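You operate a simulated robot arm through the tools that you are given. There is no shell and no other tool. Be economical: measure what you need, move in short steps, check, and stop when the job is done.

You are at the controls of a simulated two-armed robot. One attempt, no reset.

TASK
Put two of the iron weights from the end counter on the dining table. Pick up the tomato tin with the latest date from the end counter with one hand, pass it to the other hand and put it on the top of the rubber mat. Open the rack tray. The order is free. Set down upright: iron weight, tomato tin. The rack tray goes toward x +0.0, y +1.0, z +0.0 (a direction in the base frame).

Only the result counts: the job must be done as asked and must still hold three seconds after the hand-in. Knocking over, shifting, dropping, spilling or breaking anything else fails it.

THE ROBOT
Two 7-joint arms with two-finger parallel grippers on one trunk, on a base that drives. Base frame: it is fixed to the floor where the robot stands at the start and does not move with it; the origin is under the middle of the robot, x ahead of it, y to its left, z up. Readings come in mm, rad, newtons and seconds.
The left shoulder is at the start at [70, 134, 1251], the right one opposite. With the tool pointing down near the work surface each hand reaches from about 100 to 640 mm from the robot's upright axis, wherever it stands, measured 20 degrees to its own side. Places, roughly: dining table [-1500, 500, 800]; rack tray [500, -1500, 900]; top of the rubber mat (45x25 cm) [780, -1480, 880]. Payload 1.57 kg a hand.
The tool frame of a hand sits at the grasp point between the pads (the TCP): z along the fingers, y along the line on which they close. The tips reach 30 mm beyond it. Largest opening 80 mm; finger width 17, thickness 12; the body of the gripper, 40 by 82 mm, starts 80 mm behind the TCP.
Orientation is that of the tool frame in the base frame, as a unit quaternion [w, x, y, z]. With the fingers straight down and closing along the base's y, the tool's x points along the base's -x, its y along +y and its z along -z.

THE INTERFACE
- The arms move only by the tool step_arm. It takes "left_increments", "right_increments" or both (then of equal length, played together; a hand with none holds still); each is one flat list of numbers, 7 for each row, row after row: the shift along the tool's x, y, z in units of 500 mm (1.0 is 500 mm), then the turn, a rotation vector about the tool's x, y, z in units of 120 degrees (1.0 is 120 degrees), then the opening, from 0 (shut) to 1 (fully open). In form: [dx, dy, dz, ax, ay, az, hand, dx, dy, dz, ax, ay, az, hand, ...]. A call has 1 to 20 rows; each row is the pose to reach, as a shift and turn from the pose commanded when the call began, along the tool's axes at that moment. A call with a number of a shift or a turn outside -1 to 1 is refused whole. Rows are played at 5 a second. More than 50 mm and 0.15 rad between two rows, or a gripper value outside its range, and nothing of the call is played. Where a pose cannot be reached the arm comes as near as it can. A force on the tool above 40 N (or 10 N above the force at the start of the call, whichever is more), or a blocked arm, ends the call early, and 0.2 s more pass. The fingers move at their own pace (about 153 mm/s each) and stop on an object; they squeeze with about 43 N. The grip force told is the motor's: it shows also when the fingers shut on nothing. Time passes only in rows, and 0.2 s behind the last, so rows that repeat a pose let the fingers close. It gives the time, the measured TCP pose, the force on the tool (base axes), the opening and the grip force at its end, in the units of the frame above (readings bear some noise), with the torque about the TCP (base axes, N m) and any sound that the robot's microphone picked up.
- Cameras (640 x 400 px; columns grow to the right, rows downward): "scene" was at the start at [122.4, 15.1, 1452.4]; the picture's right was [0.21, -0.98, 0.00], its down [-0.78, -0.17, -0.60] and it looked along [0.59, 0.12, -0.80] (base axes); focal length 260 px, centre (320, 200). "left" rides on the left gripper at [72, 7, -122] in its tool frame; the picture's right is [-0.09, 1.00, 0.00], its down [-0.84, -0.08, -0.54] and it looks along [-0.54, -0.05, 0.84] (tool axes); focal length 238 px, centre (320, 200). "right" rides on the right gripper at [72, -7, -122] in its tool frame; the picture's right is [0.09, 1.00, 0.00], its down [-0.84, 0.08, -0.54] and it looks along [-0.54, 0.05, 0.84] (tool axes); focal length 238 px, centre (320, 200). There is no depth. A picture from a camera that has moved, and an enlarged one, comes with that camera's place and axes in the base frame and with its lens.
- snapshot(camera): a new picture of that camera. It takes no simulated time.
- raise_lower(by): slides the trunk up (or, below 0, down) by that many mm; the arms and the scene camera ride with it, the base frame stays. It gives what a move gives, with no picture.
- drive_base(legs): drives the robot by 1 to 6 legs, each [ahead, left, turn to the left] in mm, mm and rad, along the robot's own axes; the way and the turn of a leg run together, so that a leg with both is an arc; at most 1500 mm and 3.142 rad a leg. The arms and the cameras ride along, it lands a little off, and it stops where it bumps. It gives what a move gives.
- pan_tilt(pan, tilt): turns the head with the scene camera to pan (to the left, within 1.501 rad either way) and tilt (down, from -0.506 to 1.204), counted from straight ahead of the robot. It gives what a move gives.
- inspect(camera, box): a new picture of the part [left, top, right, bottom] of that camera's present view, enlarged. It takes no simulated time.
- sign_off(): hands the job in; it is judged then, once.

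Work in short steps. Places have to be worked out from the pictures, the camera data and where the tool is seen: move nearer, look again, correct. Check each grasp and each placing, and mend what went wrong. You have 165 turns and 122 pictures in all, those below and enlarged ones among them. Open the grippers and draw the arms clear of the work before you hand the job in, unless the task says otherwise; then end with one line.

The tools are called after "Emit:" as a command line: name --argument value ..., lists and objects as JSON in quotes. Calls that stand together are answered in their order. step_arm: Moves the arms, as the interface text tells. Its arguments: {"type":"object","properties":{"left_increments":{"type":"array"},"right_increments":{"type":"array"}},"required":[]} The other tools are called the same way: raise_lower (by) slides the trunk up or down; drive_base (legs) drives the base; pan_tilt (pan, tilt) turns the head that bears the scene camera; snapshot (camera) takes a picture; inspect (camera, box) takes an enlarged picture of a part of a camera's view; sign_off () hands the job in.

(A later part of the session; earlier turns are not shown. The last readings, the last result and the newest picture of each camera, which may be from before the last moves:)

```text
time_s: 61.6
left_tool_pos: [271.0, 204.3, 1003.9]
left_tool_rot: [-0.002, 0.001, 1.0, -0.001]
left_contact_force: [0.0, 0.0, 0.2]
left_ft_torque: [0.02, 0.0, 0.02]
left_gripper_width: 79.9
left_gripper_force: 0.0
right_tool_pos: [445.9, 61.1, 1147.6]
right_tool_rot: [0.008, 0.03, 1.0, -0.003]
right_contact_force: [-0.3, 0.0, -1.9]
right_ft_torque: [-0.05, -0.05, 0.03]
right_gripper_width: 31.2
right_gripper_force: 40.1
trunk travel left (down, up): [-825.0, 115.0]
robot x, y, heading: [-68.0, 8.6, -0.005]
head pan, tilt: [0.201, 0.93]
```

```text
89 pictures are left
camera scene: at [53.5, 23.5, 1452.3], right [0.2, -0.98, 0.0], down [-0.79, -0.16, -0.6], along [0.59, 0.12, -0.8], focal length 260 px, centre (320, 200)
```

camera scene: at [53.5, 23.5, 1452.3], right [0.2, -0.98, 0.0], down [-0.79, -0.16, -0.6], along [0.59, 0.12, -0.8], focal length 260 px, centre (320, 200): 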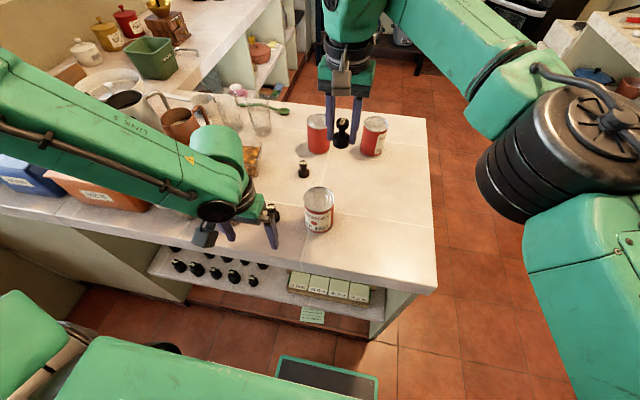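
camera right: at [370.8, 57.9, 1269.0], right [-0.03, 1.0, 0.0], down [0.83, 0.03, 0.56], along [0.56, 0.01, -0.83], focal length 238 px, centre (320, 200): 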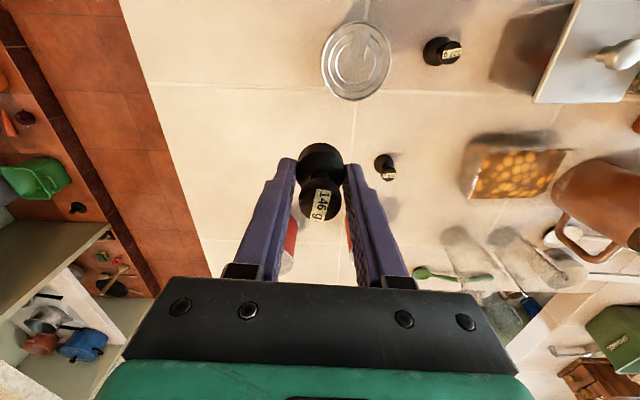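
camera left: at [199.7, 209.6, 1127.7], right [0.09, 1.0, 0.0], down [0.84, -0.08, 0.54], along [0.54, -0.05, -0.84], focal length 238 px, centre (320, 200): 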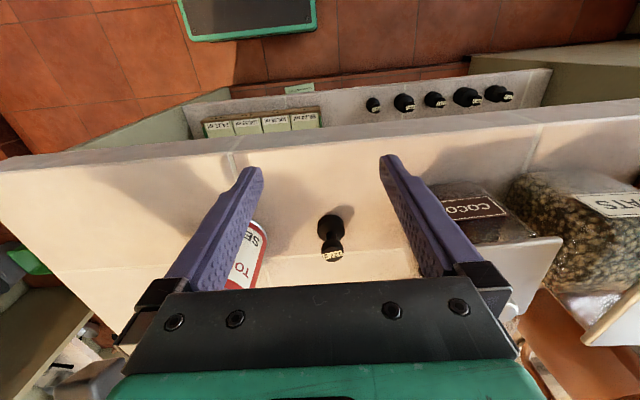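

Tin A stands fine, weight held. Now the left hand moves ahead over the 127 g weight at ≈[372,205].

Emit:
step_arm --left_increments '[-0.07, 0, 0, 0, 0, 0, 0.9, -0.14, 0, 0, 0, 0, 0, 0.9, -0.202, 0.002, 0.02, 0, 0, 0, 0.9, -0.202, 0.002, 0.058, 0, 0, 0, 0.9]'

Emit:
snapshot --camera "left"

```text
time_s: 62.6
left_tool_pos: [372.4, 203.1, 973.1]
left_tool_rot: [-0.001, -0.001, 1.0, -0.001]
left_contact_force: [-0.2, -0.2, -0.1]
left_ft_torque: [-0.02, 0.01, 0.02]
left_gripper_width: 72.1
left_gripper_force: 0.0
right_tool_pos: [446.9, 59.8, 1147.8]
right_tool_rot: [0.009, 0.031, 0.999, -0.002]
right_contact_force: [0.0, 0.3, -1.2]
right_ft_torque: [0.0, 0.01, -0.01]
right_gripper_width: 31.3
right_gripper_force: 40.2
trunk travel left (down, up): [-825.0, 115.0]
robot x, y, heading: [-67.8, 9.8, -0.006]
head pan, tilt: [0.201, 0.93]
```

```text
88 pictures are left
camera left: at [300.1, 209.1, 1097.5], right [0.09, 1.0, 0.0], down [0.84, -0.08, 0.54], along [0.54, -0.05, -0.84], focal length 238 px, centre (320, 200)
```

left: 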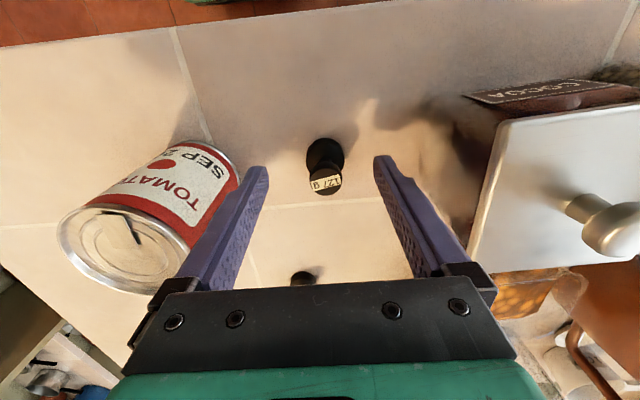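

Base at ≈[375,206]. Lower and close the left hand.

Emit:
step_arm --left_increments '[-0.005, 0.005, 0.04, 0, 0, 0, 0.9, -0.005, 0.005, 0.076, 0, 0, 0, 0.9, -0.005, 0.005, 0.076, 0, 0, 0, 0.3, -0.005, 0.005, 0.076, 0, 0, 0, 0, -0.005, 0.005, 0.076, 0, 0, 0, 0]'

Emit:
snapshot --camera "left"

```text
time_s: 63.8
left_tool_pos: [373.2, 209.4, 935.8]
left_tool_rot: [-0.001, 0.0, 1.0, 0.001]
left_contact_force: [-0.1, -0.3, 0.4]
left_ft_torque: [0.03, 0.04, -0.01]
left_gripper_width: 30.1
left_gripper_force: 39.7
right_tool_pos: [446.2, 60.5, 1146.3]
right_tool_rot: [0.009, 0.031, 0.999, -0.002]
right_contact_force: [-0.5, -0.5, -1.5]
right_ft_torque: [-0.01, 0.01, 0.02]
right_gripper_width: 31.3
right_gripper_force: 40.2
trunk travel left (down, up): [-825.0, 115.0]
robot x, y, heading: [-69.1, 10.6, -0.004]
head pan, tilt: [0.201, 0.93]
```

```text
87 pictures are left
camera left: at [301.8, 213.8, 1059.6], right [0.09, 1.0, 0.0], down [0.84, -0.08, 0.54], along [0.54, -0.05, -0.84], focal length 238 px, centre (320, 200)
```

left: 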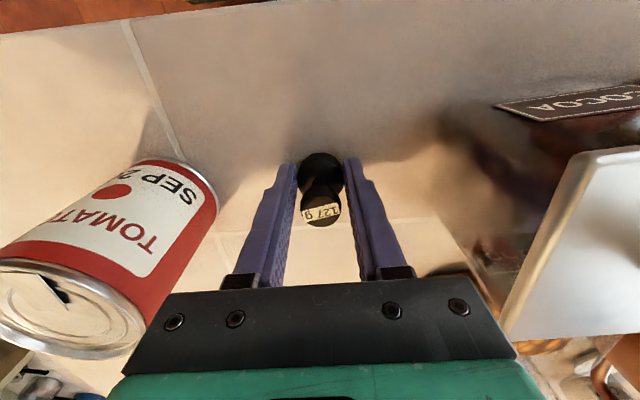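

Gripped well. I lift the left hand straight up and draw the right hand in.

Emit:
step_arm --left_increments '[0, 0, -0.02, 0, 0, 0, 0, 0, 0, -0.1, 0, 0, 0, 0, 0, 0, -0.18, 0, 0, 0, 0, 0, 0, -0.26, 0, 0, 0, 0, 0, 0, -0.34, 0, 0, 0, 0, 0, 0, -0.42, 0, 0, 0, 0]' --right_increments '[0, -0.06, 0, 0, 0, 0, 0, 0.0, -0.12, 0, 0, 0, 0, 0, 0.0, -0.18, 0, 0, 0, 0, 0, 0.0, -0.24, 0, 0, 0, 0, 0, 0, -0.3, 0, 0, 0, 0, 0, 0, -0.36, 0, 0, 0, 0, 0]'

Emit:
pan_tilt --pan 1.5 --tilt 0.4

Emit:
snapshot --camera "scene"

```text
time_s: 65.2
left_tool_pos: [371.7, 206.3, 1148.1]
left_tool_rot: [-0.001, 0.0, 1.0, 0.001]
left_contact_force: [-0.4, -0.8, -0.7]
left_ft_torque: [0.0, -0.01, -0.01]
left_gripper_width: 30.7
left_gripper_force: 40.2
right_tool_pos: [434.3, -118.0, 1146.1]
right_tool_rot: [0.009, 0.031, 0.999, -0.001]
right_contact_force: [0.2, 0.4, -1.2]
right_ft_torque: [0.03, 0.02, 0.01]
right_gripper_width: 31.2
right_gripper_force: 40.2
trunk travel left (down, up): [-825.0, 115.0]
robot x, y, heading: [-68.0, 8.0, -0.001]
head pan, tilt: [0.201, 0.93]
```

```text
time_s: 66.7
left_tool_pos: [373.7, 206.8, 1146.7]
left_tool_rot: [-0.001, 0.0, 1.0, 0.0]
left_contact_force: [-1.0, 0.2, -1.7]
left_ft_torque: [0.01, 0.01, 0.0]
left_gripper_width: 30.8
left_gripper_force: 39.4
right_tool_pos: [435.2, -115.4, 1145.6]
right_tool_rot: [0.008, 0.03, 1.0, -0.002]
right_contact_force: [-1.2, -0.8, -1.8]
right_ft_torque: [0.03, -0.03, 0.06]
right_gripper_width: 31.5
right_gripper_force: 40.0
trunk travel left (down, up): [-825.0, 115.0]
robot x, y, heading: [-64.5, 5.2, -0.006]
head pan, tilt: [1.499, 0.4]
```

```text
86 pictures are left
camera scene: at [-10.6, 101.3, 1497.5], right [1.0, -0.08, 0.0], down [-0.03, -0.39, -0.92], along [0.07, 0.92, -0.39], focal length 260 px, centre (320, 200)
```

scene: 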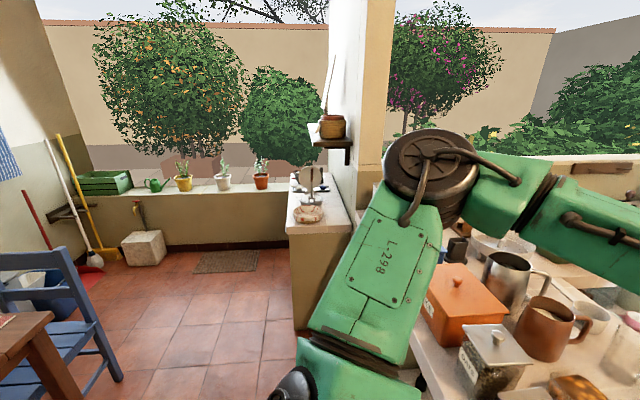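

Both weights are held. I back away from the counter and turn around to see the dining table.

Emit:
drive_base --legs '[[-250, 0, 0], [0, 0, -3.0]]'

Emit:
pan_tilt --pan 0.0 --tilt 0.45

Emit:
snapshot --camera "scene"

```text
time_s: 75.5
left_tool_pos: [-729.2, -245.5, 1147.1]
left_tool_rot: [-0.001, 0.998, 0.067, 0.001]
left_contact_force: [0.5, 0.1, -0.9]
left_ft_torque: [0.0, -0.02, 0.02]
left_gripper_width: 30.5
left_gripper_force: 39.3
right_tool_pos: [-835.0, 67.5, 1146.0]
right_tool_rot: [-0.001, 0.999, 0.037, -0.009]
right_contact_force: [0.8, -0.3, -1.9]
right_ft_torque: [0.01, -0.03, 0.03]
right_gripper_width: 31.2
right_gripper_force: 40.4
trunk travel left (down, up): [-825.0, 115.0]
robot x, y, heading: [-321.5, 15.7, -3.005]
head pan, tilt: [1.499, 0.4]
```

```text
time_s: 77.1
left_tool_pos: [-730.4, -246.2, 1148.3]
left_tool_rot: [0.0, 0.998, 0.068, 0.001]
left_contact_force: [-0.6, -0.1, -1.0]
left_ft_torque: [0.0, -0.04, -0.03]
left_gripper_width: 30.5
left_gripper_force: 40.0
right_tool_pos: [-835.1, 66.8, 1144.5]
right_tool_rot: [-0.001, 0.999, 0.038, -0.009]
right_contact_force: [0.1, -0.4, -1.0]
right_ft_torque: [0.01, 0.03, 0.02]
right_gripper_width: 31.3
right_gripper_force: 40.2
trunk travel left (down, up): [-825.0, 115.0]
robot x, y, heading: [-320.6, 14.0, -3.005]
head pan, tilt: [0.0, 0.45]
```

```text
85 pictures are left
camera scene: at [-460.6, -8.3, 1492.8], right [-0.13, 0.99, 0.0], down [0.43, 0.06, -0.9], along [-0.89, -0.12, -0.44], focal length 260 px, centre (320, 200)
```

scene: 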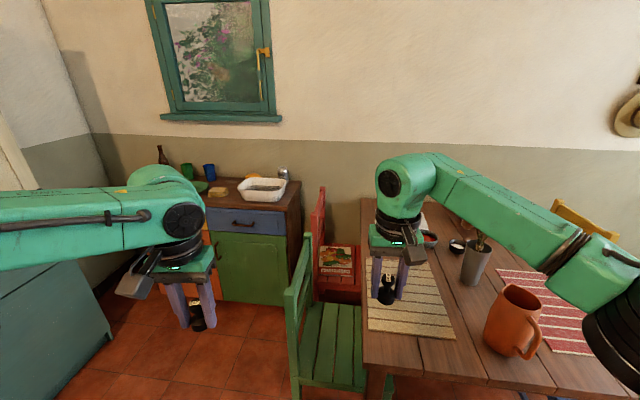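

Table near edge is at x≈-903 with bare wood in front of the placemat. I face it squarely and drive to about [-500, 260].

Emit:
drive_base --legs '[[0, 0, -0.137], [180, -245, 0]]'

Emit:
pan_tilt --pan 0.0 --tilt 0.85

Emit:
snapshot --camera "scene"

Emit:
snapshot --camera "left"

Emit:
snapshot --camera "right"

```text
time_s: 79.8
left_tool_pos: [-941.0, 52.3, 1147.9]
left_tool_rot: [-0.001, 1.0, 0.002, 0.002]
left_contact_force: [-0.1, -1.2, -1.4]
left_ft_torque: [0.01, 0.02, -0.01]
left_gripper_width: 30.5
left_gripper_force: 39.6
right_tool_pos: [-1003.9, 375.9, 1146.6]
right_tool_rot: [-0.003, 1.0, -0.028, -0.008]
right_contact_force: [0.5, 0.7, -1.6]
right_ft_torque: [0.0, 0.01, -0.02]
right_gripper_width: 31.3
right_gripper_force: 40.0
trunk travel left (down, up): [-825.0, 115.0]
robot x, y, heading: [-500.0, 252.6, -3.141]
head pan, tilt: [0.0, 0.45]
```

```text
time_s: 80.7
left_tool_pos: [-943.2, 54.0, 1147.1]
left_tool_rot: [0.001, 1.0, 0.002, 0.002]
left_contact_force: [-0.4, 0.8, -0.9]
left_ft_torque: [-0.02, -0.02, 0.03]
left_gripper_width: 30.5
left_gripper_force: 39.6
right_tool_pos: [-1005.4, 376.7, 1145.3]
right_tool_rot: [-0.002, 1.0, -0.029, -0.009]
right_contact_force: [0.1, 0.7, -1.3]
right_ft_torque: [0.03, 0.01, 0.0]
right_gripper_width: 31.1
right_gripper_force: 40.4
trunk travel left (down, up): [-825.0, 115.0]
robot x, y, heading: [-505.3, 252.9, -3.143]
head pan, tilt: [0.0, 0.85]
```

```text
84 pictures are left
camera scene: at [-630.9, 254.2, 1458.4], right [0.0, 1.0, 0.0], down [0.75, 0.0, -0.66], along [-0.66, 0.0, -0.75], focal length 260 px, centre (320, 200)
```

scene: 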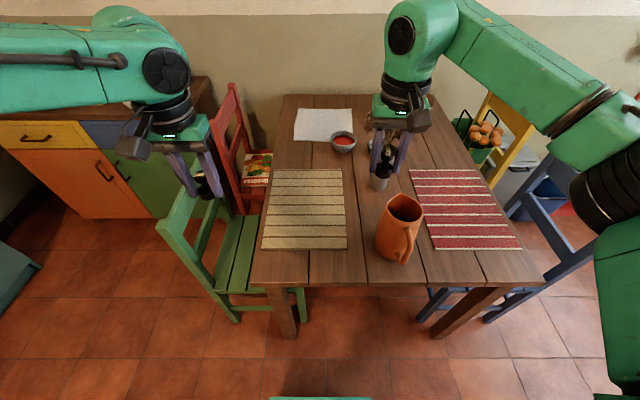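

```text
83 pictures are left
camera left: at [-871.5, 46.3, 1271.4], right [-0.09, -1.0, 0.0], down [-0.84, 0.07, 0.54], along [-0.54, 0.05, -0.84], focal length 238 px, centre (320, 200)
```

left: 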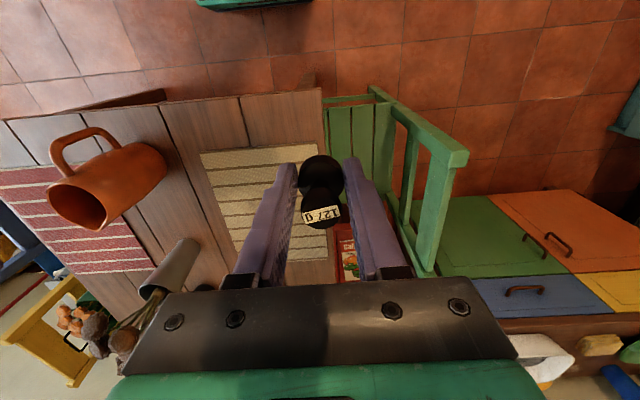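

```text
82 pictures are left
camera right: at [-932.2, 379.2, 1266.4], right [0.04, -1.0, 0.0], down [-0.83, -0.03, 0.56], along [-0.56, -0.02, -0.83], focal length 238 px, centre (320, 200)
```

right: 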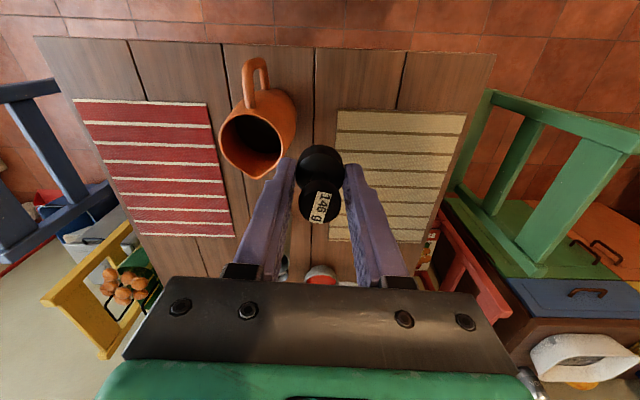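

Triangulating the table corner in three views gives a surface at z≈735–745; bare strip x −940…−1055. I line the hands up over it (left y≈150, right y≈320).

Emit:
step_arm --left_increments '[-0.03, -0.05, 0, 0, 0, 0, 0, -0.06, -0.1, 0, 0, 0, 0, 0, -0.09, -0.15, 0, 0, 0, 0, 0, -0.11, -0.192, 0, 0, 0, 0, 0]' --right_increments '[0.004, 0.03, 0, 0, 0, 0, 0, 0.008, 0.06, 0, 0, 0, 0, 0, 0.012, 0.09, 0, 0, 0, 0, 0, 0.016, 0.114, 0, 0, 0, 0, 0]'

Emit:
raise_lower --by -190

Emit:
snapshot --camera "left"

Emit:
snapshot --camera "right"

```text
time_s: 81.7
left_tool_pos: [-995.5, 145.6, 1145.3]
left_tool_rot: [-0.001, 1.0, 0.002, 0.002]
left_contact_force: [-1.1, 0.5, -2.6]
left_ft_torque: [0.02, -0.04, 0.01]
left_gripper_width: 30.6
left_gripper_force: 39.4
left hand out of reach, approached as far as the arm can: row 4
right_tool_pos: [-1001.3, 318.3, 1145.5]
right_tool_rot: [-0.002, 1.0, -0.029, -0.007]
right_contact_force: [-0.7, 0.1, -1.0]
right_ft_torque: [-0.02, 0.01, -0.02]
right_gripper_width: 31.0
right_gripper_force: 40.4
trunk travel left (down, up): [-825.0, 115.0]
robot x, y, heading: [-499.8, 255.9, -3.147]
head pan, tilt: [0.0, 0.85]
```

```text
time_s: 83.7
left_tool_pos: [-993.0, 146.9, 955.7]
left_tool_rot: [-0.001, 1.0, 0.001, 0.001]
left_contact_force: [0.2, 1.0, -1.1]
left_ft_torque: [0.0, 0.0, -0.02]
left_gripper_width: 30.4
left_gripper_force: 39.9
right_tool_pos: [-998.8, 318.3, 955.5]
right_tool_rot: [-0.001, 1.0, -0.028, -0.009]
right_contact_force: [-0.7, -0.3, -1.0]
right_ft_torque: [-0.02, -0.01, -0.04]
right_gripper_width: 31.3
right_gripper_force: 40.0
trunk travel left (down, up): [-635.0, 305.0]
robot x, y, heading: [-502.2, 251.7, -3.141]
head pan, tilt: [0.0, 0.85]
```

```text
81 pictures are left
camera left: at [-921.5, 138.2, 1080.4], right [-0.09, -1.0, 0.0], down [-0.84, 0.07, 0.54], along [-0.54, 0.05, -0.84], focal length 238 px, centre (320, 200)
```

left: 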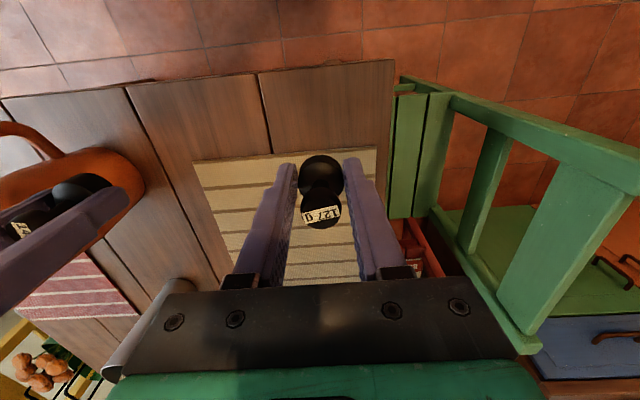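

```text
80 pictures are left
camera right: at [-925.5, 319.6, 1076.6], right [0.04, -1.0, 0.0], down [-0.83, -0.03, 0.56], along [-0.56, -0.02, -0.83], focal length 238 px, centre (320, 200)
```

right: 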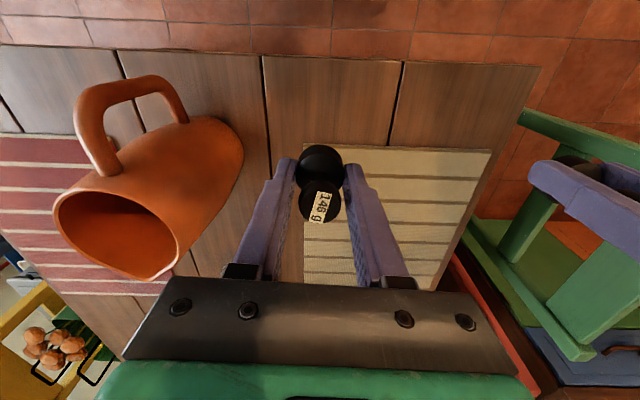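

Geometry confirmed: strip x −943…−1060, weights over its centre. Lower both to just above the surface.

Emit:
step_arm --left_increments '[0, 0, 0.08, 0, 0, 0, 0, 0, 0, 0.16, 0, 0, 0, 0, 0, 0, 0.24, 0, 0, 0, 0, 0, 0, 0.3, 0, 0, 0, 0, 0, 0, 0.325, 0, 0, 0, 0]' --right_increments '[0, 0, 0.08, 0, 0, 0, 0, 0, 0, 0.16, 0, 0, 0, 0, 0, 0, 0.24, 0, 0, 0, 0, 0, 0, 0.3, 0, 0, 0, 0, 0, 0, 0.325, 0, 0, 0, 0]'

Emit:
snapshot --camera "left"

Emit:
snapshot --camera "right"

```text
time_s: 84.9
left_tool_pos: [-974.2, 129.6, 806.9]
left_tool_rot: [-0.002, 1.0, 0.002, 0.0]
left_contact_force: [-0.8, 0.2, -1.6]
left_ft_torque: [0.03, -0.01, 0.02]
left_gripper_width: 30.5
left_gripper_force: 39.3
left hand out of reach, approached as far as the arm can: row 2, 3, 4, 5
right_tool_pos: [-999.3, 318.6, 793.2]
right_tool_rot: [-0.002, 1.0, -0.028, -0.009]
right_contact_force: [-0.1, 0.1, -1.5]
right_ft_torque: [-0.01, 0.02, -0.02]
right_gripper_width: 31.2
right_gripper_force: 40.3
trunk travel left (down, up): [-635.0, 305.0]
robot x, y, heading: [-501.6, 251.8, -3.14]
head pan, tilt: [0.0, 0.85]
```

```text
79 pictures are left
camera left: at [-902.7, 121.5, 929.9], right [-0.09, -1.0, 0.0], down [-0.84, 0.07, 0.54], along [-0.54, 0.05, -0.84], focal length 238 px, centre (320, 200)
```

left: 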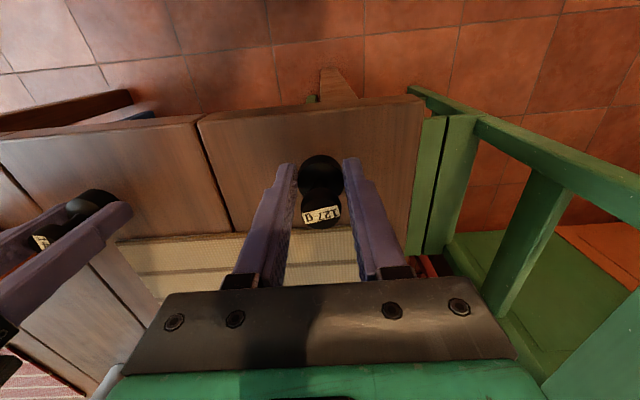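

```text
78 pictures are left
camera right: at [-926.2, 319.4, 913.7], right [0.04, -1.0, 0.0], down [-0.83, -0.03, 0.56], along [-0.56, -0.02, -0.83], focal length 238 px, centre (320, 200)
```

right: 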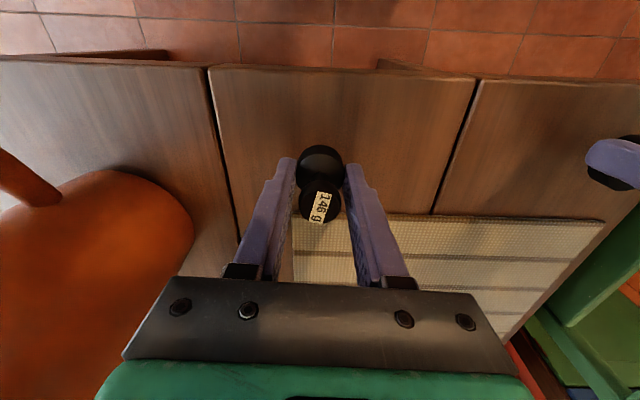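

The right hand descends in small steps until it touches.

Emit:
step_arm --right_increments '[0, 0, 0.01, 0, 0, 0, 0, 0, 0, 0.02, 0, 0, 0, 0, 0, 0, 0.026, 0, 0, 0, 0, 0, 0, 0.032, 0, 0, 0, 0, 0, 0, 0.036, 0, 0, 0, 0, 0, 0, 0.04, 0, 0, 0, 0, 0, 0, 0.044, 0, 0, 0, 0]'

Emit:
snapshot --camera "right"

```text
time_s: 86.2
left_tool_pos: [-974.0, 130.5, 806.6]
left_tool_rot: [-0.002, 1.0, 0.001, 0.0]
left_contact_force: [-0.9, 0.0, -2.0]
left_ft_torque: [0.0, -0.04, -0.03]
left_gripper_width: 30.4
left_gripper_force: 39.0
right_tool_pos: [-1002.4, 319.3, 780.4]
right_tool_rot: [0.002, 1.0, -0.029, -0.011]
right_contact_force: [5.9, 2.4, 18.3]
right_ft_torque: [0.25, -0.06, -0.08]
right_gripper_width: 31.1
right_gripper_force: 40.3
trunk travel left (down, up): [-635.0, 305.0]
robot x, y, heading: [-501.3, 258.1, 3.146]
head pan, tilt: [0.0, 0.85]
stopped in row 6 (right hand): the force on the tool passed its limit (the readings are from after the stop); the commanded pose is now the measured one
```

```text
77 pictures are left
camera right: at [-927.5, 320.3, 900.4], right [0.03, -1.0, 0.0], down [-0.83, -0.03, 0.56], along [-0.56, -0.02, -0.83], focal length 238 px, centre (320, 200)
```

right: 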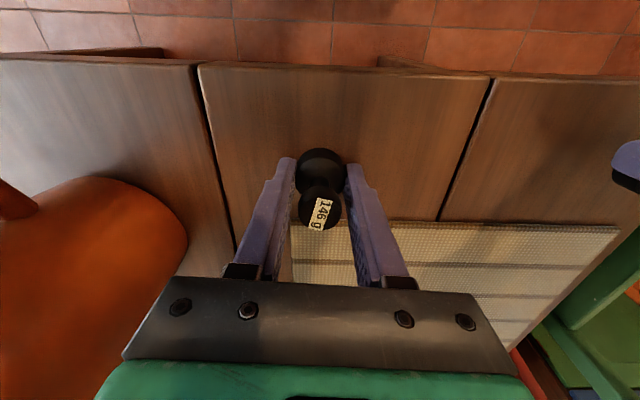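

Contact at TCP z≈780. Ease off, open, and lift away straight up.

Emit:
step_arm --right_increments '[0, 0, -0.002, 0, 0, 0, 0, 0, 0, -0.002, 0, 0, 0, 0.6, 0, 0, -0.002, 0, 0, 0, 0.9, 0, 0, -0.002, 0, 0, 0, 1, 0, 0, -0.08, 0, 0, 0, 1, 0, 0, -0.16, 0, 0, 0, 1, 0, 0, -0.24, 0, 0, 0, 1, 0, 0, -0.32, 0, 0, 0, 1]'

Emit:
snapshot --camera "right"

```text
time_s: 88.0
left_tool_pos: [-974.2, 130.5, 805.6]
left_tool_rot: [-0.001, 1.0, 0.002, 0.0]
left_contact_force: [1.1, -1.5, -1.1]
left_ft_torque: [-0.02, -0.03, -0.02]
left_gripper_width: 30.5
left_gripper_force: 39.2
right_tool_pos: [-1000.9, 319.2, 939.6]
right_tool_rot: [0.0, 1.0, -0.03, -0.01]
right_contact_force: [-0.4, 0.2, 0.1]
right_ft_torque: [0.01, 0.02, 0.0]
right_gripper_width: 80.2
right_gripper_force: 0.0
trunk travel left (down, up): [-635.0, 305.0]
robot x, y, heading: [-501.7, 258.5, 3.141]
head pan, tilt: [0.0, 0.85]
```

```text
76 pictures are left
camera right: at [-926.2, 319.5, 1059.9], right [0.03, -1.0, 0.0], down [-0.83, -0.03, 0.56], along [-0.56, -0.02, -0.83], focal length 238 px, centre (320, 200)
```

right: 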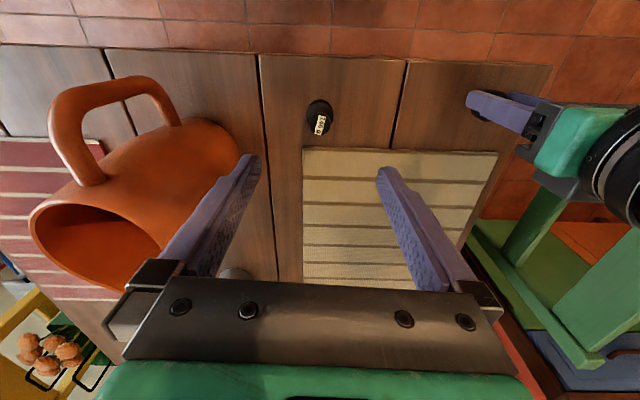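

The 146 g stands upright. Now the left: shift 15 mm further in and lower.

Emit:
step_arm --left_increments '[-0.015, 0, 0.01, 0, 0, 0, 0, -0.03, 0, 0.02, 0, 0, 0, 0, -0.03, 0, 0.03, 0, 0, 0, 0, -0.03, 0, 0.04, 0, 0, 0, 0]' --right_increments '[0, 0, -0.05, 0, 0, 0, 1, 0, 0, -0.1, 0, 0, 0, 1, 0, 0, -0.15, 0, 0, 0, 1, 0, 0, -0.2, 0, 0, 0, 1]'

```text
time_s: 89.0
left_tool_pos: [-976.7, 120.5, 798.1]
left_tool_rot: [-0.002, 1.0, 0.001, 0.0]
left_contact_force: [-0.5, 0.4, -1.2]
left_ft_torque: [0.01, 0.02, -0.01]
left_gripper_width: 30.6
left_gripper_force: 39.1
left hand out of reach, approached as far as the arm can: row 1, 2, 3, 4
right_tool_pos: [-998.4, 317.2, 1036.5]
right_tool_rot: [0.0, 1.0, -0.029, -0.01]
right_contact_force: [0.6, -0.1, 0.5]
right_ft_torque: [0.01, -0.01, 0.0]
right_gripper_width: 80.0
right_gripper_force: 0.0
trunk travel left (down, up): [-635.0, 305.0]
robot x, y, heading: [-502.2, 253.4, 3.145]
head pan, tilt: [0.0, 0.85]
```

The arm is at its limit, but the base and trunk can do the rest: drive 20 mm ahead, then lower the trunk.

Emit:
drive_base --legs '[[20, 0, 0]]'

Emit:
raise_lower --by -14

Emit:
snapshot --camera "left"

```text
time_s: 89.8
left_tool_pos: [-996.0, 121.3, 798.0]
left_tool_rot: [-0.002, 1.0, 0.001, -0.001]
left_contact_force: [-0.2, 0.8, -1.7]
left_ft_torque: [0.02, 0.04, -0.02]
left_gripper_width: 30.3
left_gripper_force: 39.6
right_tool_pos: [-1017.1, 318.6, 1038.4]
right_tool_rot: [-0.001, 1.0, -0.029, -0.011]
right_contact_force: [0.2, 0.2, 0.3]
right_ft_torque: [0.01, 0.01, 0.04]
right_gripper_width: 79.9
right_gripper_force: 0.1
trunk travel left (down, up): [-635.0, 305.0]
robot x, y, heading: [-521.2, 255.6, 3.14]
head pan, tilt: [0.0, 0.85]
```

```text
time_s: 90.4
left_tool_pos: [-998.4, 121.3, 784.2]
left_tool_rot: [-0.002, 1.0, 0.002, -0.001]
left_contact_force: [0.1, -2.5, 12.6]
left_ft_torque: [-0.17, -0.13, -0.01]
left_gripper_width: 30.4
left_gripper_force: 39.1
right_tool_pos: [-1017.8, 319.4, 1023.3]
right_tool_rot: [0.0, 1.0, -0.028, -0.012]
right_contact_force: [-0.1, -0.2, 0.7]
right_ft_torque: [-0.01, -0.02, -0.03]
right_gripper_width: 79.8
right_gripper_force: 0.1
trunk travel left (down, up): [-621.0, 319.0]
robot x, y, heading: [-519.8, 260.6, 3.14]
head pan, tilt: [0.0, 0.85]
```

```text
75 pictures are left
camera left: at [-925.3, 112.7, 909.1], right [-0.09, -1.0, 0.0], down [-0.83, 0.07, 0.55], along [-0.54, 0.05, -0.84], focal length 238 px, centre (320, 200)
```

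left: 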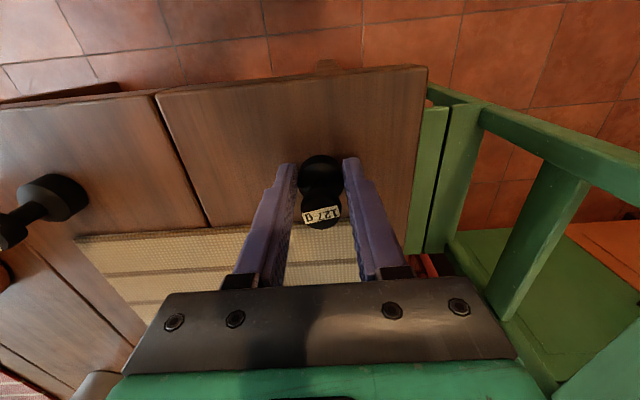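

Touching at 784 with 12 N. Open and lift the left hand.

Emit:
step_arm --left_increments '[0, 0, -0.002, 0, 0, 0, 0, 0, 0, -0.002, 0, 0, 0, 0.5, 0, 0, -0.002, 0, 0, 0, 0.8, 0, 0, -0.004, 0, 0, 0, 1, 0, 0, -0.08, 0, 0, 0, 1, 0, 0, -0.16, 0, 0, 0, 1, 0, 0, -0.24, 0, 0, 0, 1, 0, 0, -0.32, 0, 0, 0, 1, 0, 0, -0.4, 0, 0, 0, 1]'

Emit:
snapshot --camera "left"

Emit:
inspect --camera "scene" --box '[160, 180, 480, 400]'

```text
time_s: 92.4
left_tool_pos: [-994.6, 121.0, 983.7]
left_tool_rot: [-0.002, 1.0, 0.002, 0.001]
left_contact_force: [-1.0, -0.4, 0.2]
left_ft_torque: [0.02, -0.02, -0.04]
left_gripper_width: 80.0
left_gripper_force: 0.1
right_tool_pos: [-1018.1, 317.9, 1023.1]
right_tool_rot: [0.0, 1.0, -0.029, -0.011]
right_contact_force: [0.1, 0.7, -0.4]
right_ft_torque: [0.01, 0.0, -0.01]
right_gripper_width: 80.1
right_gripper_force: 0.0
trunk travel left (down, up): [-621.0, 319.0]
robot x, y, heading: [-517.1, 254.3, 3.141]
head pan, tilt: [0.0, 0.85]
```

```text
74 pictures are left
camera left: at [-923.3, 112.2, 1107.7], right [-0.09, -1.0, 0.0], down [-0.84, 0.07, 0.54], along [-0.54, 0.05, -0.84], focal length 238 px, centre (320, 200)
```

left: 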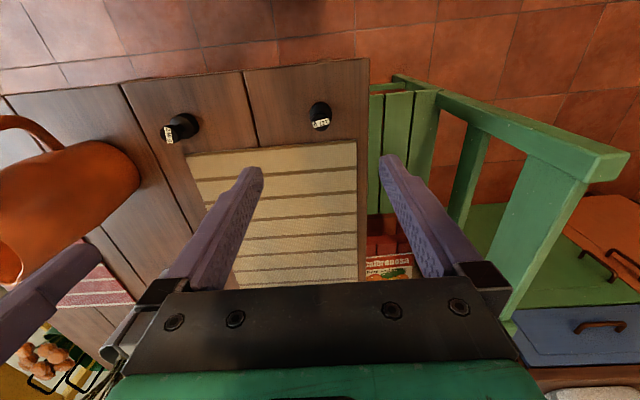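

```text
1.82 times, centred on (320, 290) of scene
camera zoom: at [-649.0, 254.0, 1254.4], right [0.0, 1.0, 0.0], down [0.75, 0.0, -0.66], along [-0.66, 0.0, -0.75], focal length 472 px, centre (320, 36)
```

zoom: 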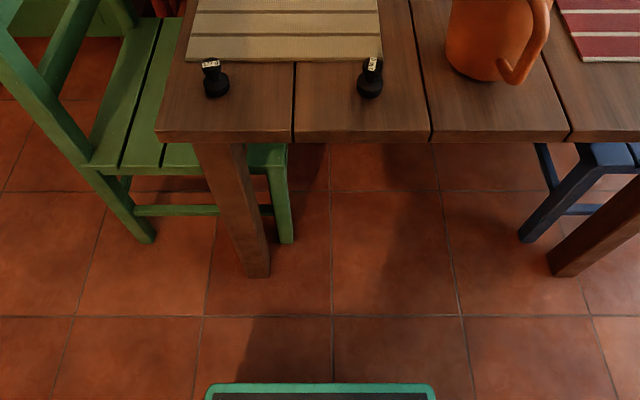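

Both weights stand upright on bare wood. Raise the trunk, back off, turn and return to the counter for tin A.

Emit:
raise_lower --by 204

Emit:
drive_base --legs '[[-200, 0, 0], [0, 0, 3.14], [200, -190, 0]]'

Emit:
pan_tilt --pan 0.0 --tilt 0.95

Emit:
snapshot --camera "scene"

```text
time_s: 94.6
left_tool_pos: [-995.8, 120.2, 1185.3]
left_tool_rot: [-0.002, 1.0, 0.002, 0.0]
left_contact_force: [-0.3, -0.2, -0.1]
left_ft_torque: [-0.02, 0.06, -0.01]
left_gripper_width: 79.9
left_gripper_force: 0.1
right_tool_pos: [-1019.6, 318.5, 1226.8]
right_tool_rot: [-0.001, 1.0, -0.029, -0.011]
right_contact_force: [0.3, 0.2, -0.8]
right_ft_torque: [-0.01, -0.01, -0.02]
right_gripper_width: 80.2
right_gripper_force: 0.1
trunk travel left (down, up): [-825.0, 115.0]
robot x, y, heading: [-521.7, 259.9, 3.143]
head pan, tilt: [0.0, 0.85]
```

```text
time_s: 105.0
left_tool_pos: [348.0, 183.3, 1188.4]
left_tool_rot: [0.001, 0.01, 1.0, -0.003]
left_contact_force: [-0.2, -0.2, 1.0]
left_ft_torque: [-0.04, 0.01, 0.03]
left_gripper_width: 80.0
left_gripper_force: 0.2
right_tool_pos: [366.4, -15.6, 1228.4]
right_tool_rot: [0.011, 0.041, 0.999, -0.001]
right_contact_force: [0.7, -1.0, 0.6]
right_ft_torque: [-0.01, 0.0, 0.0]
right_gripper_width: 79.8
right_gripper_force: 0.0
trunk travel left (down, up): [-825.0, 115.0]
robot x, y, heading: [-127.6, 60.2, -0.024]
head pan, tilt: [0.0, 0.85]
```

```text
time_s: 105.7
left_tool_pos: [349.7, 182.2, 1186.9]
left_tool_rot: [0.0, 0.009, 1.0, -0.001]
left_contact_force: [0.0, 0.1, 0.6]
left_ft_torque: [0.02, 0.03, -0.01]
left_gripper_width: 80.1
left_gripper_force: 0.1
right_tool_pos: [367.3, -16.5, 1228.3]
right_tool_rot: [0.01, 0.04, 0.999, -0.001]
right_contact_force: [0.0, -0.4, -0.2]
right_ft_torque: [-0.02, 0.01, 0.01]
right_gripper_width: 80.1
right_gripper_force: 0.1
trunk travel left (down, up): [-825.0, 115.0]
robot x, y, heading: [-127.4, 56.5, -0.024]
head pan, tilt: [0.0, 0.949]
```

```text
72 pictures are left
camera scene: at [-5.2, 56.3, 1450.9], right [-0.02, -1.0, 0.0], down [-0.81, 0.02, -0.58], along [0.58, -0.01, -0.81], focal length 260 px, centre (320, 200)
```

scene: 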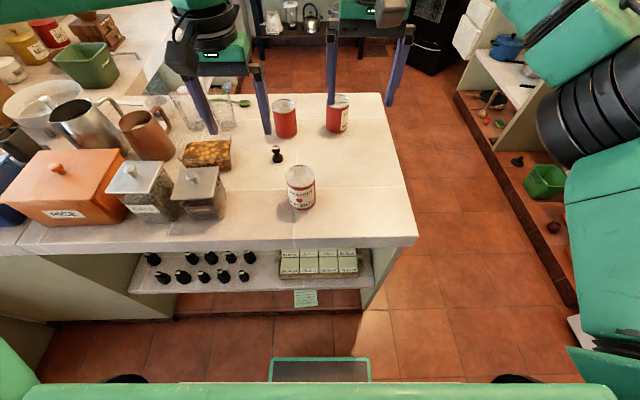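

Tin A is now at ≈[388,96], standing. I turn the right wrist −90° (to approach from the −y side) and the left +90°, both in place-ish.

Emit:
step_arm --left_increments '[0, 0.013, 0, 0, 0, 0.062, 1, 0, 0.026, 0, 0, 0, 0.125, 1, 0, 0.039, 0, 0, 0, 0.187, 1, 0, 0.052, 0, 0, 0, 0.25, 1, 0, 0.065, 0, 0, 0, 0.312, 1, 0, 0.078, 0, 0, 0, 0.375, 1, 0, 0.091, 0, 0, 0, 0.437, 1, 0, 0.104, 0, 0, 0, 0.5, 1, 0, 0.117, 0, 0, 0, 0.562, 1, 0, 0.13, 0, 0, 0, 0.625, 1, 0, 0.143, 0, 0, 0, 0.687, 1, 0, 0.156, 0, 0, 0, 0.75, 1]' --right_increments '[-0.003, -0.007, 0.013, 0, 0, -0.0657, 1, -0.006, -0.014, 0.026, 0, 0, -0.1313, 1, -0.009, -0.021, 0.039, 0, 0, -0.197, 1, -0.012, -0.028, 0.052, 0, 0, -0.2627, 1, -0.015, -0.035, 0.065, 0, 0, -0.3283, 1, -0.018, -0.042, 0.078, 0, 0, -0.394, 1, -0.021, -0.049, 0.091, 0, 0, -0.4597, 1, -0.024, -0.056, 0.104, 0, 0, -0.5253, 1, -0.027, -0.063, 0.117, 0, 0, -0.591, 1, -0.03, -0.07, 0.13, 0, 0, -0.6567, 1, -0.033, -0.077, 0.143, 0, 0, -0.7223, 1, -0.033, -0.086, 0.156, 0, 0, -0.788, 1]'

```text
time_s: 108.3
left_tool_pos: [350.1, 262.3, 1187.5]
left_tool_rot: [0.003, 0.714, 0.7, -0.001]
left_contact_force: [-0.4, 0.4, 0.4]
left_ft_torque: [0.01, -0.03, 0.01]
left_gripper_width: 79.8
left_gripper_force: 0.0
right_tool_pos: [111.3, 15.5, 1217.0]
right_tool_rot: [0.01, -0.695, 0.719, -0.013]
right_contact_force: [-0.8, 0.7, 0.7]
right_ft_torque: [-0.04, -0.05, 0.0]
right_gripper_width: 80.1
right_gripper_force: 0.0
right hand out of reach, approached as far as the arm can: row 5, 6, 7, 8, 9, 10, 11, 12
trunk travel left (down, up): [-825.0, 115.0]
robot x, y, heading: [-127.2, 61.7, -0.021]
head pan, tilt: [0.0, 0.949]
```

The right wrist got pulled in; it probably wants to be farther to its own side, as the left is. Try moving it out to ≈[270,−140].

Emit:
step_arm --right_increments '[0.045, -0.045, 0.018, 0, 0, 0, 1, 0.09, -0.09, 0.036, 0, 0, 0, 1, 0.135, -0.135, 0.054, 0, 0, 0, 1, 0.18, -0.18, 0.072, 0, 0, 0, 1, 0.225, -0.225, 0.09, 0, 0, 0, 1, 0.27, -0.27, 0.108, 0, 0, 0, 1, 0.31, -0.318, 0.13, 0, 0, 0, 1]'

Emit:
snapshot --camera "scene"

```text
time_s: 109.9
left_tool_pos: [353.2, 261.5, 1187.0]
left_tool_rot: [0.002, 0.714, 0.7, -0.002]
left_contact_force: [0.1, 0.5, 0.6]
left_ft_torque: [0.0, -0.01, 0.0]
left_gripper_width: 80.2
left_gripper_force: 0.0
right_tool_pos: [89.9, -22.8, 1159.6]
right_tool_rot: [0.007, -0.706, 0.708, -0.009]
right_contact_force: [0.0, 0.3, 0.4]
right_ft_torque: [0.0, 0.0, -0.05]
right_gripper_width: 79.9
right_gripper_force: 0.0
right hand out of reach, approached as far as the arm can: row 1, 2, 3, 4, 5, 6, 7
trunk travel left (down, up): [-825.0, 115.0]
robot x, y, heading: [-126.1, 58.0, -0.023]
head pan, tilt: [0.0, 0.949]
```

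```text
71 pictures are left
camera scene: at [-4.8, 56.2, 1450.9], right [-0.02, -1.0, 0.0], down [-0.81, 0.02, -0.58], along [0.58, -0.01, -0.81], focal length 260 px, centre (320, 200)
```

scene: 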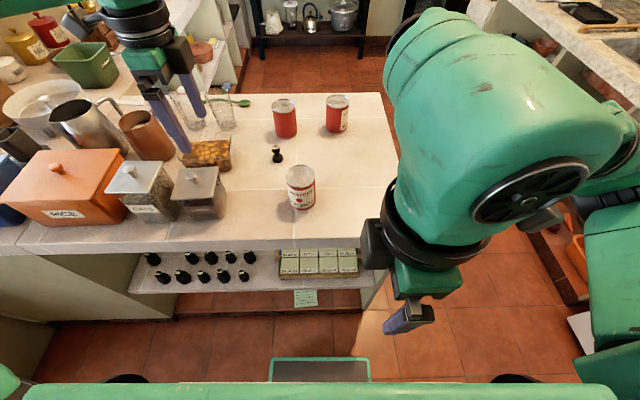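

The arms evidently have a one-sided wrist range. New plan: right hand at yaw 0 tilted forward picks the tin from the front; left top-down takes it over. Return both wrists to yaw 0.

Emit:
step_arm --left_increments '[0, 0, 0, 0, 0, -0.063, 1, 0, 0, 0, 0, 0, -0.127, 1, 0, 0, 0, 0, 0, -0.19, 1, 0, 0, 0, 0, 0, -0.253, 1, 0, 0, 0, 0, 0, -0.317, 1, 0, 0, 0, 0, 0, -0.38, 1, 0, 0, 0, 0, 0, -0.443, 1, 0, 0, 0, 0, 0, -0.507, 1, 0, 0, 0, 0, 0, -0.57, 1, 0, 0, 0, 0, 0, -0.633, 1, 0, 0, 0, 0, 0, -0.697, 1, 0, 0, 0, 0, 0, -0.76, 1]' --right_increments '[0.003, -0.035, 0, 0, 0, 0.0625, 1, 0.006, -0.07, 0, 0, 0, 0.125, 1, 0.009, -0.105, 0, 0, 0, 0.1875, 1, 0.012, -0.14, 0, 0, 0, 0.25, 1, 0.015, -0.175, 0, 0, 0, 0.3125, 1, 0.018, -0.21, 0, 0, 0, 0.375, 1, 0.021, -0.245, 0, 0, 0, 0.4375, 1, 0.024, -0.28, 0, 0, 0, 0.5, 1, 0.027, -0.315, 0, 0, 0, 0.5625, 1, 0.03, -0.35, 0, 0, 0, 0.625, 1, 0.033, -0.385, 0, 0, 0, 0.6875, 1, 0.034, -0.42, 0, 0, 0, 0.75, 1]'

```text
time_s: 112.5
left_tool_pos: [351.0, 261.6, 1186.1]
left_tool_rot: [-0.001, -0.003, 1.0, -0.002]
left_contact_force: [0.9, 0.3, 0.6]
left_ft_torque: [-0.02, -0.02, 0.0]
left_gripper_width: 80.0
left_gripper_force: 0.0
right_tool_pos: [300.8, -34.7, 1168.4]
right_tool_rot: [0.01, 0.002, 1.0, 0.0]
right_contact_force: [-0.4, 0.4, -0.4]
right_ft_torque: [-0.01, 0.04, -0.01]
right_gripper_width: 80.2
right_gripper_force: 0.1
trunk travel left (down, up): [-825.0, 115.0]
robot x, y, heading: [-128.9, 61.3, -0.029]
head pan, tilt: [0.0, 0.949]
```

Now tilt the right hand 50° forward and move it near the tin at height.

Emit:
step_arm --right_increments '[0, 0.027, 0.03, 0, -0.06, 0, 1, 0, 0.054, 0.06, 0, -0.12, 0, 1, 0, 0.081, 0.09, 0, -0.18, 0, 1, 0, 0.108, 0.12, 0, -0.24, 0, 1, 0, 0.135, 0.15, 0, -0.3, 0, 1, 0, 0.162, 0.18, 0, -0.36, 0, 1, 0, 0.19, 0.216, 0, -0.4167, 0, 1]'

Emit:
snapshot --camera "right"

Emit:
snapshot --camera "scene"

```text
time_s: 114.1
left_tool_pos: [350.0, 261.2, 1186.7]
left_tool_rot: [0.0, -0.001, 1.0, -0.002]
left_contact_force: [0.5, 0.1, -0.2]
left_ft_torque: [-0.02, -0.02, 0.0]
left_gripper_width: 80.0
left_gripper_force: 0.0
right_tool_pos: [299.0, 63.4, 1061.3]
right_tool_rot: [0.433, -0.001, 0.901, -0.001]
right_contact_force: [1.0, 0.0, 0.4]
right_ft_torque: [0.0, -0.01, -0.02]
right_gripper_width: 79.8
right_gripper_force: 0.0
trunk travel left (down, up): [-825.0, 115.0]
robot x, y, heading: [-129.6, 59.3, -0.024]
head pan, tilt: [0.0, 0.949]
```

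```text
70 pictures are left
camera right: at [158.7, 56.9, 1080.6], right [-0.06, 1.0, -0.07], down [0.1, 0.08, 0.99], along [0.99, 0.05, -0.1], focal length 238 px, centre (320, 200)
```

right: 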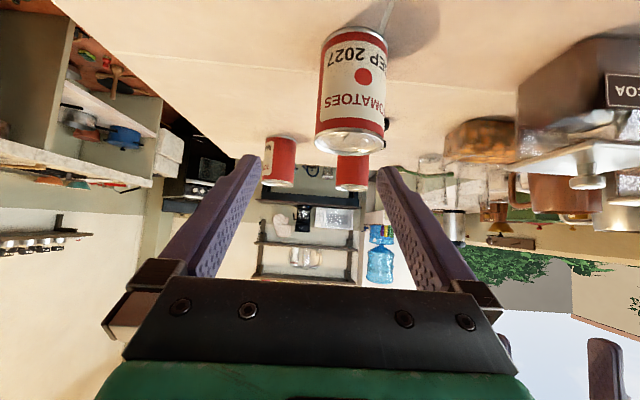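

```text
69 pictures are left
camera scene: at [-4.9, 57.4, 1450.9], right [-0.02, -1.0, 0.0], down [-0.81, 0.02, -0.58], along [0.58, -0.01, -0.81], focal length 260 px, centre (320, 200)
```

scene: 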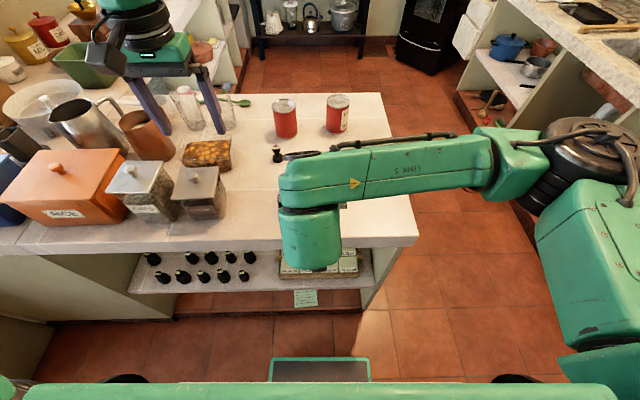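

The right hand poses well; label reads SEP 2027. Tin computes to ≈[396,95], Ø≈68, height≈95. Move to a pre-grasp on the approach line and check centring.

Emit:
step_arm --right_increments '[0.023, 0.021, 0.026, 0, 0, 0, 1, 0.046, 0.042, 0.052, 0, 0, 0, 1, 0.069, 0.063, 0.079, 0, 0, 0, 1]'

Emit:
snapshot --camera "right"

```text
time_s: 114.9
left_tool_pos: [349.9, 261.5, 1186.9]
left_tool_rot: [0.001, -0.001, 1.0, -0.003]
left_contact_force: [0.3, -0.5, -0.6]
left_ft_torque: [0.0, 0.0, 0.04]
left_gripper_width: 80.1
left_gripper_force: 0.0
right_tool_pos: [310.9, 93.5, 1008.0]
right_tool_rot: [0.432, -0.001, 0.902, -0.001]
right_contact_force: [-0.4, -0.1, -0.2]
right_ft_torque: [-0.04, -0.01, 0.02]
right_gripper_width: 80.1
right_gripper_force: 0.0
trunk travel left (down, up): [-825.0, 115.0]
robot x, y, heading: [-126.4, 60.3, -0.026]
head pan, tilt: [0.0, 0.949]
```

```text
68 pictures are left
camera right: at [170.5, 85.9, 1027.4], right [-0.06, 1.0, -0.07], down [0.1, 0.08, 0.99], along [0.99, 0.05, -0.11], focal length 238 px, centre (320, 200)
```

right: 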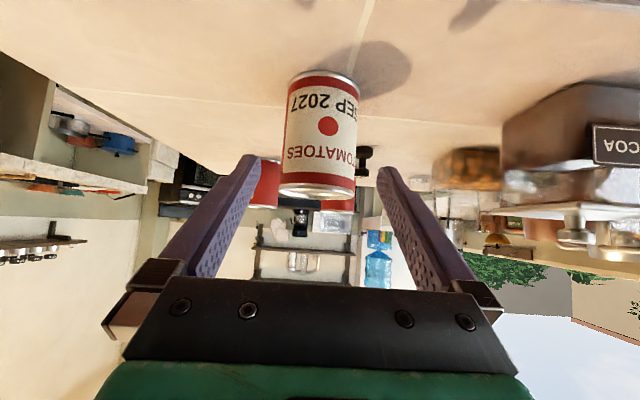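

Centred within ~1 mm laterally. Advance 105 mm along the approach line, gripper open.

Emit:
step_arm --right_increments '[0, 0, 0.04, 0, 0, 0, 1, 0, 0, 0.08, 0, 0, 0, 1, 0, 0, 0.11, 0, 0, 0, 1, 0, 0, 0.14, 0, 0, 0, 1, 0, 0, 0.17, 0, 0, 0, 1, 0, 0, 0.19, 0, 0, 0, 1, 0, 0, 0.21, 0, 0, 0, 1]'

Emit:
snapshot --camera "right"

Emit:
inspect --camera "scene" --box '[200, 120, 420, 290]'

```text
time_s: 116.5
left_tool_pos: [351.4, 260.0, 1186.2]
left_tool_rot: [0.0, 0.0, 1.0, -0.002]
left_contact_force: [0.1, 0.7, 0.3]
left_ft_torque: [-0.01, -0.02, 0.01]
left_gripper_width: 79.9
left_gripper_force: 0.0
right_tool_pos: [393.6, 92.8, 940.9]
right_tool_rot: [0.432, 0.0, 0.902, -0.001]
right_contact_force: [-0.5, 0.3, -0.3]
right_ft_torque: [0.0, -0.01, -0.02]
right_gripper_width: 80.1
right_gripper_force: 0.1
trunk travel left (down, up): [-825.0, 115.0]
robot x, y, heading: [-128.7, 57.6, -0.018]
head pan, tilt: [0.0, 0.949]
```

```text
67 pictures are left
camera right: at [252.0, 85.1, 961.5], right [-0.06, 1.0, -0.07], down [0.1, 0.08, 0.99], along [0.99, 0.05, -0.11], focal length 238 px, centre (320, 200)
```

right: 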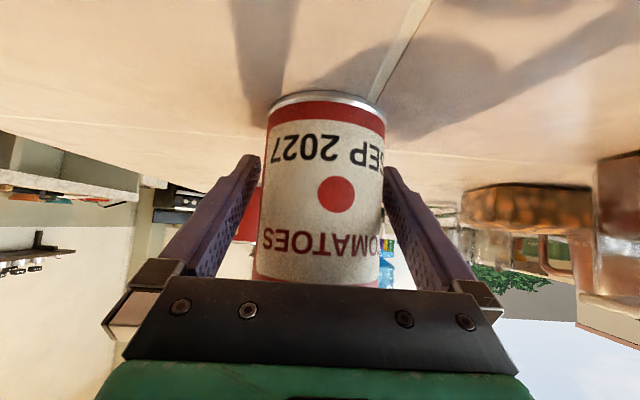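

```text
2.35 times, centred on (310, 205) of scene
camera zoom: at [-4.7, 56.2, 1450.9], right [-0.02, -1.0, 0.0], down [-0.81, 0.02, -0.58], along [0.58, -0.01, -0.81], focal length 612 px, centre (344, 188)
```

zoom: 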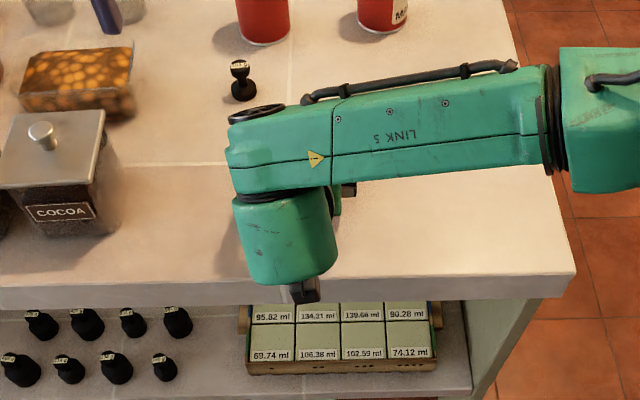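

Tin is between the pads, centred. Close the right hand.

Emit:
step_arm --right_increments '[0, 0, 0, 0, 0, 0, 0.8, 0, 0, 0, 0, 0, 0, 0, 0, 0, 0, 0, 0, 0, 0, 0, 0, 0, 0, 0, 0, 0]'

Emit:
snapshot --camera "right"

```text
time_s: 117.5
left_tool_pos: [350.6, 261.3, 1186.4]
left_tool_rot: [0.0, -0.001, 1.0, -0.002]
left_contact_force: [-0.4, -0.4, 0.6]
left_ft_torque: [0.0, 0.02, 0.0]
left_gripper_width: 80.0
left_gripper_force: 0.0
right_tool_pos: [394.0, 92.3, 941.3]
right_tool_rot: [0.432, 0.0, 0.902, -0.001]
right_contact_force: [-0.6, 0.0, 1.1]
right_ft_torque: [0.1, -0.03, 0.02]
right_gripper_width: 66.7
right_gripper_force: 43.1
trunk travel left (down, up): [-825.0, 115.0]
robot x, y, heading: [-128.6, 58.4, -0.026]
head pan, tilt: [0.0, 0.949]
```

```text
65 pictures are left
camera right: at [251.9, 85.3, 961.6], right [-0.06, 1.0, -0.07], down [0.1, 0.08, 0.99], along [0.99, 0.05, -0.11], focal length 238 px, centre (320, 200)
```

right: 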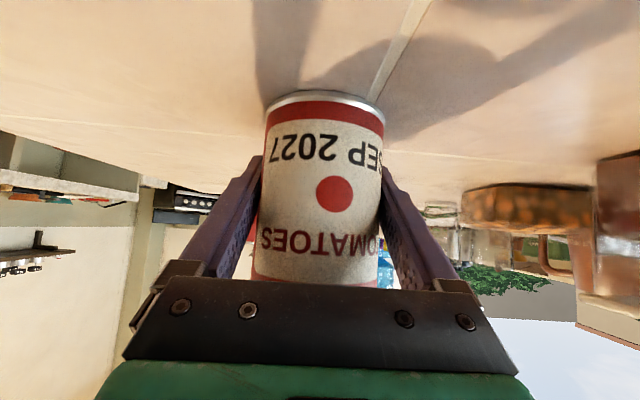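

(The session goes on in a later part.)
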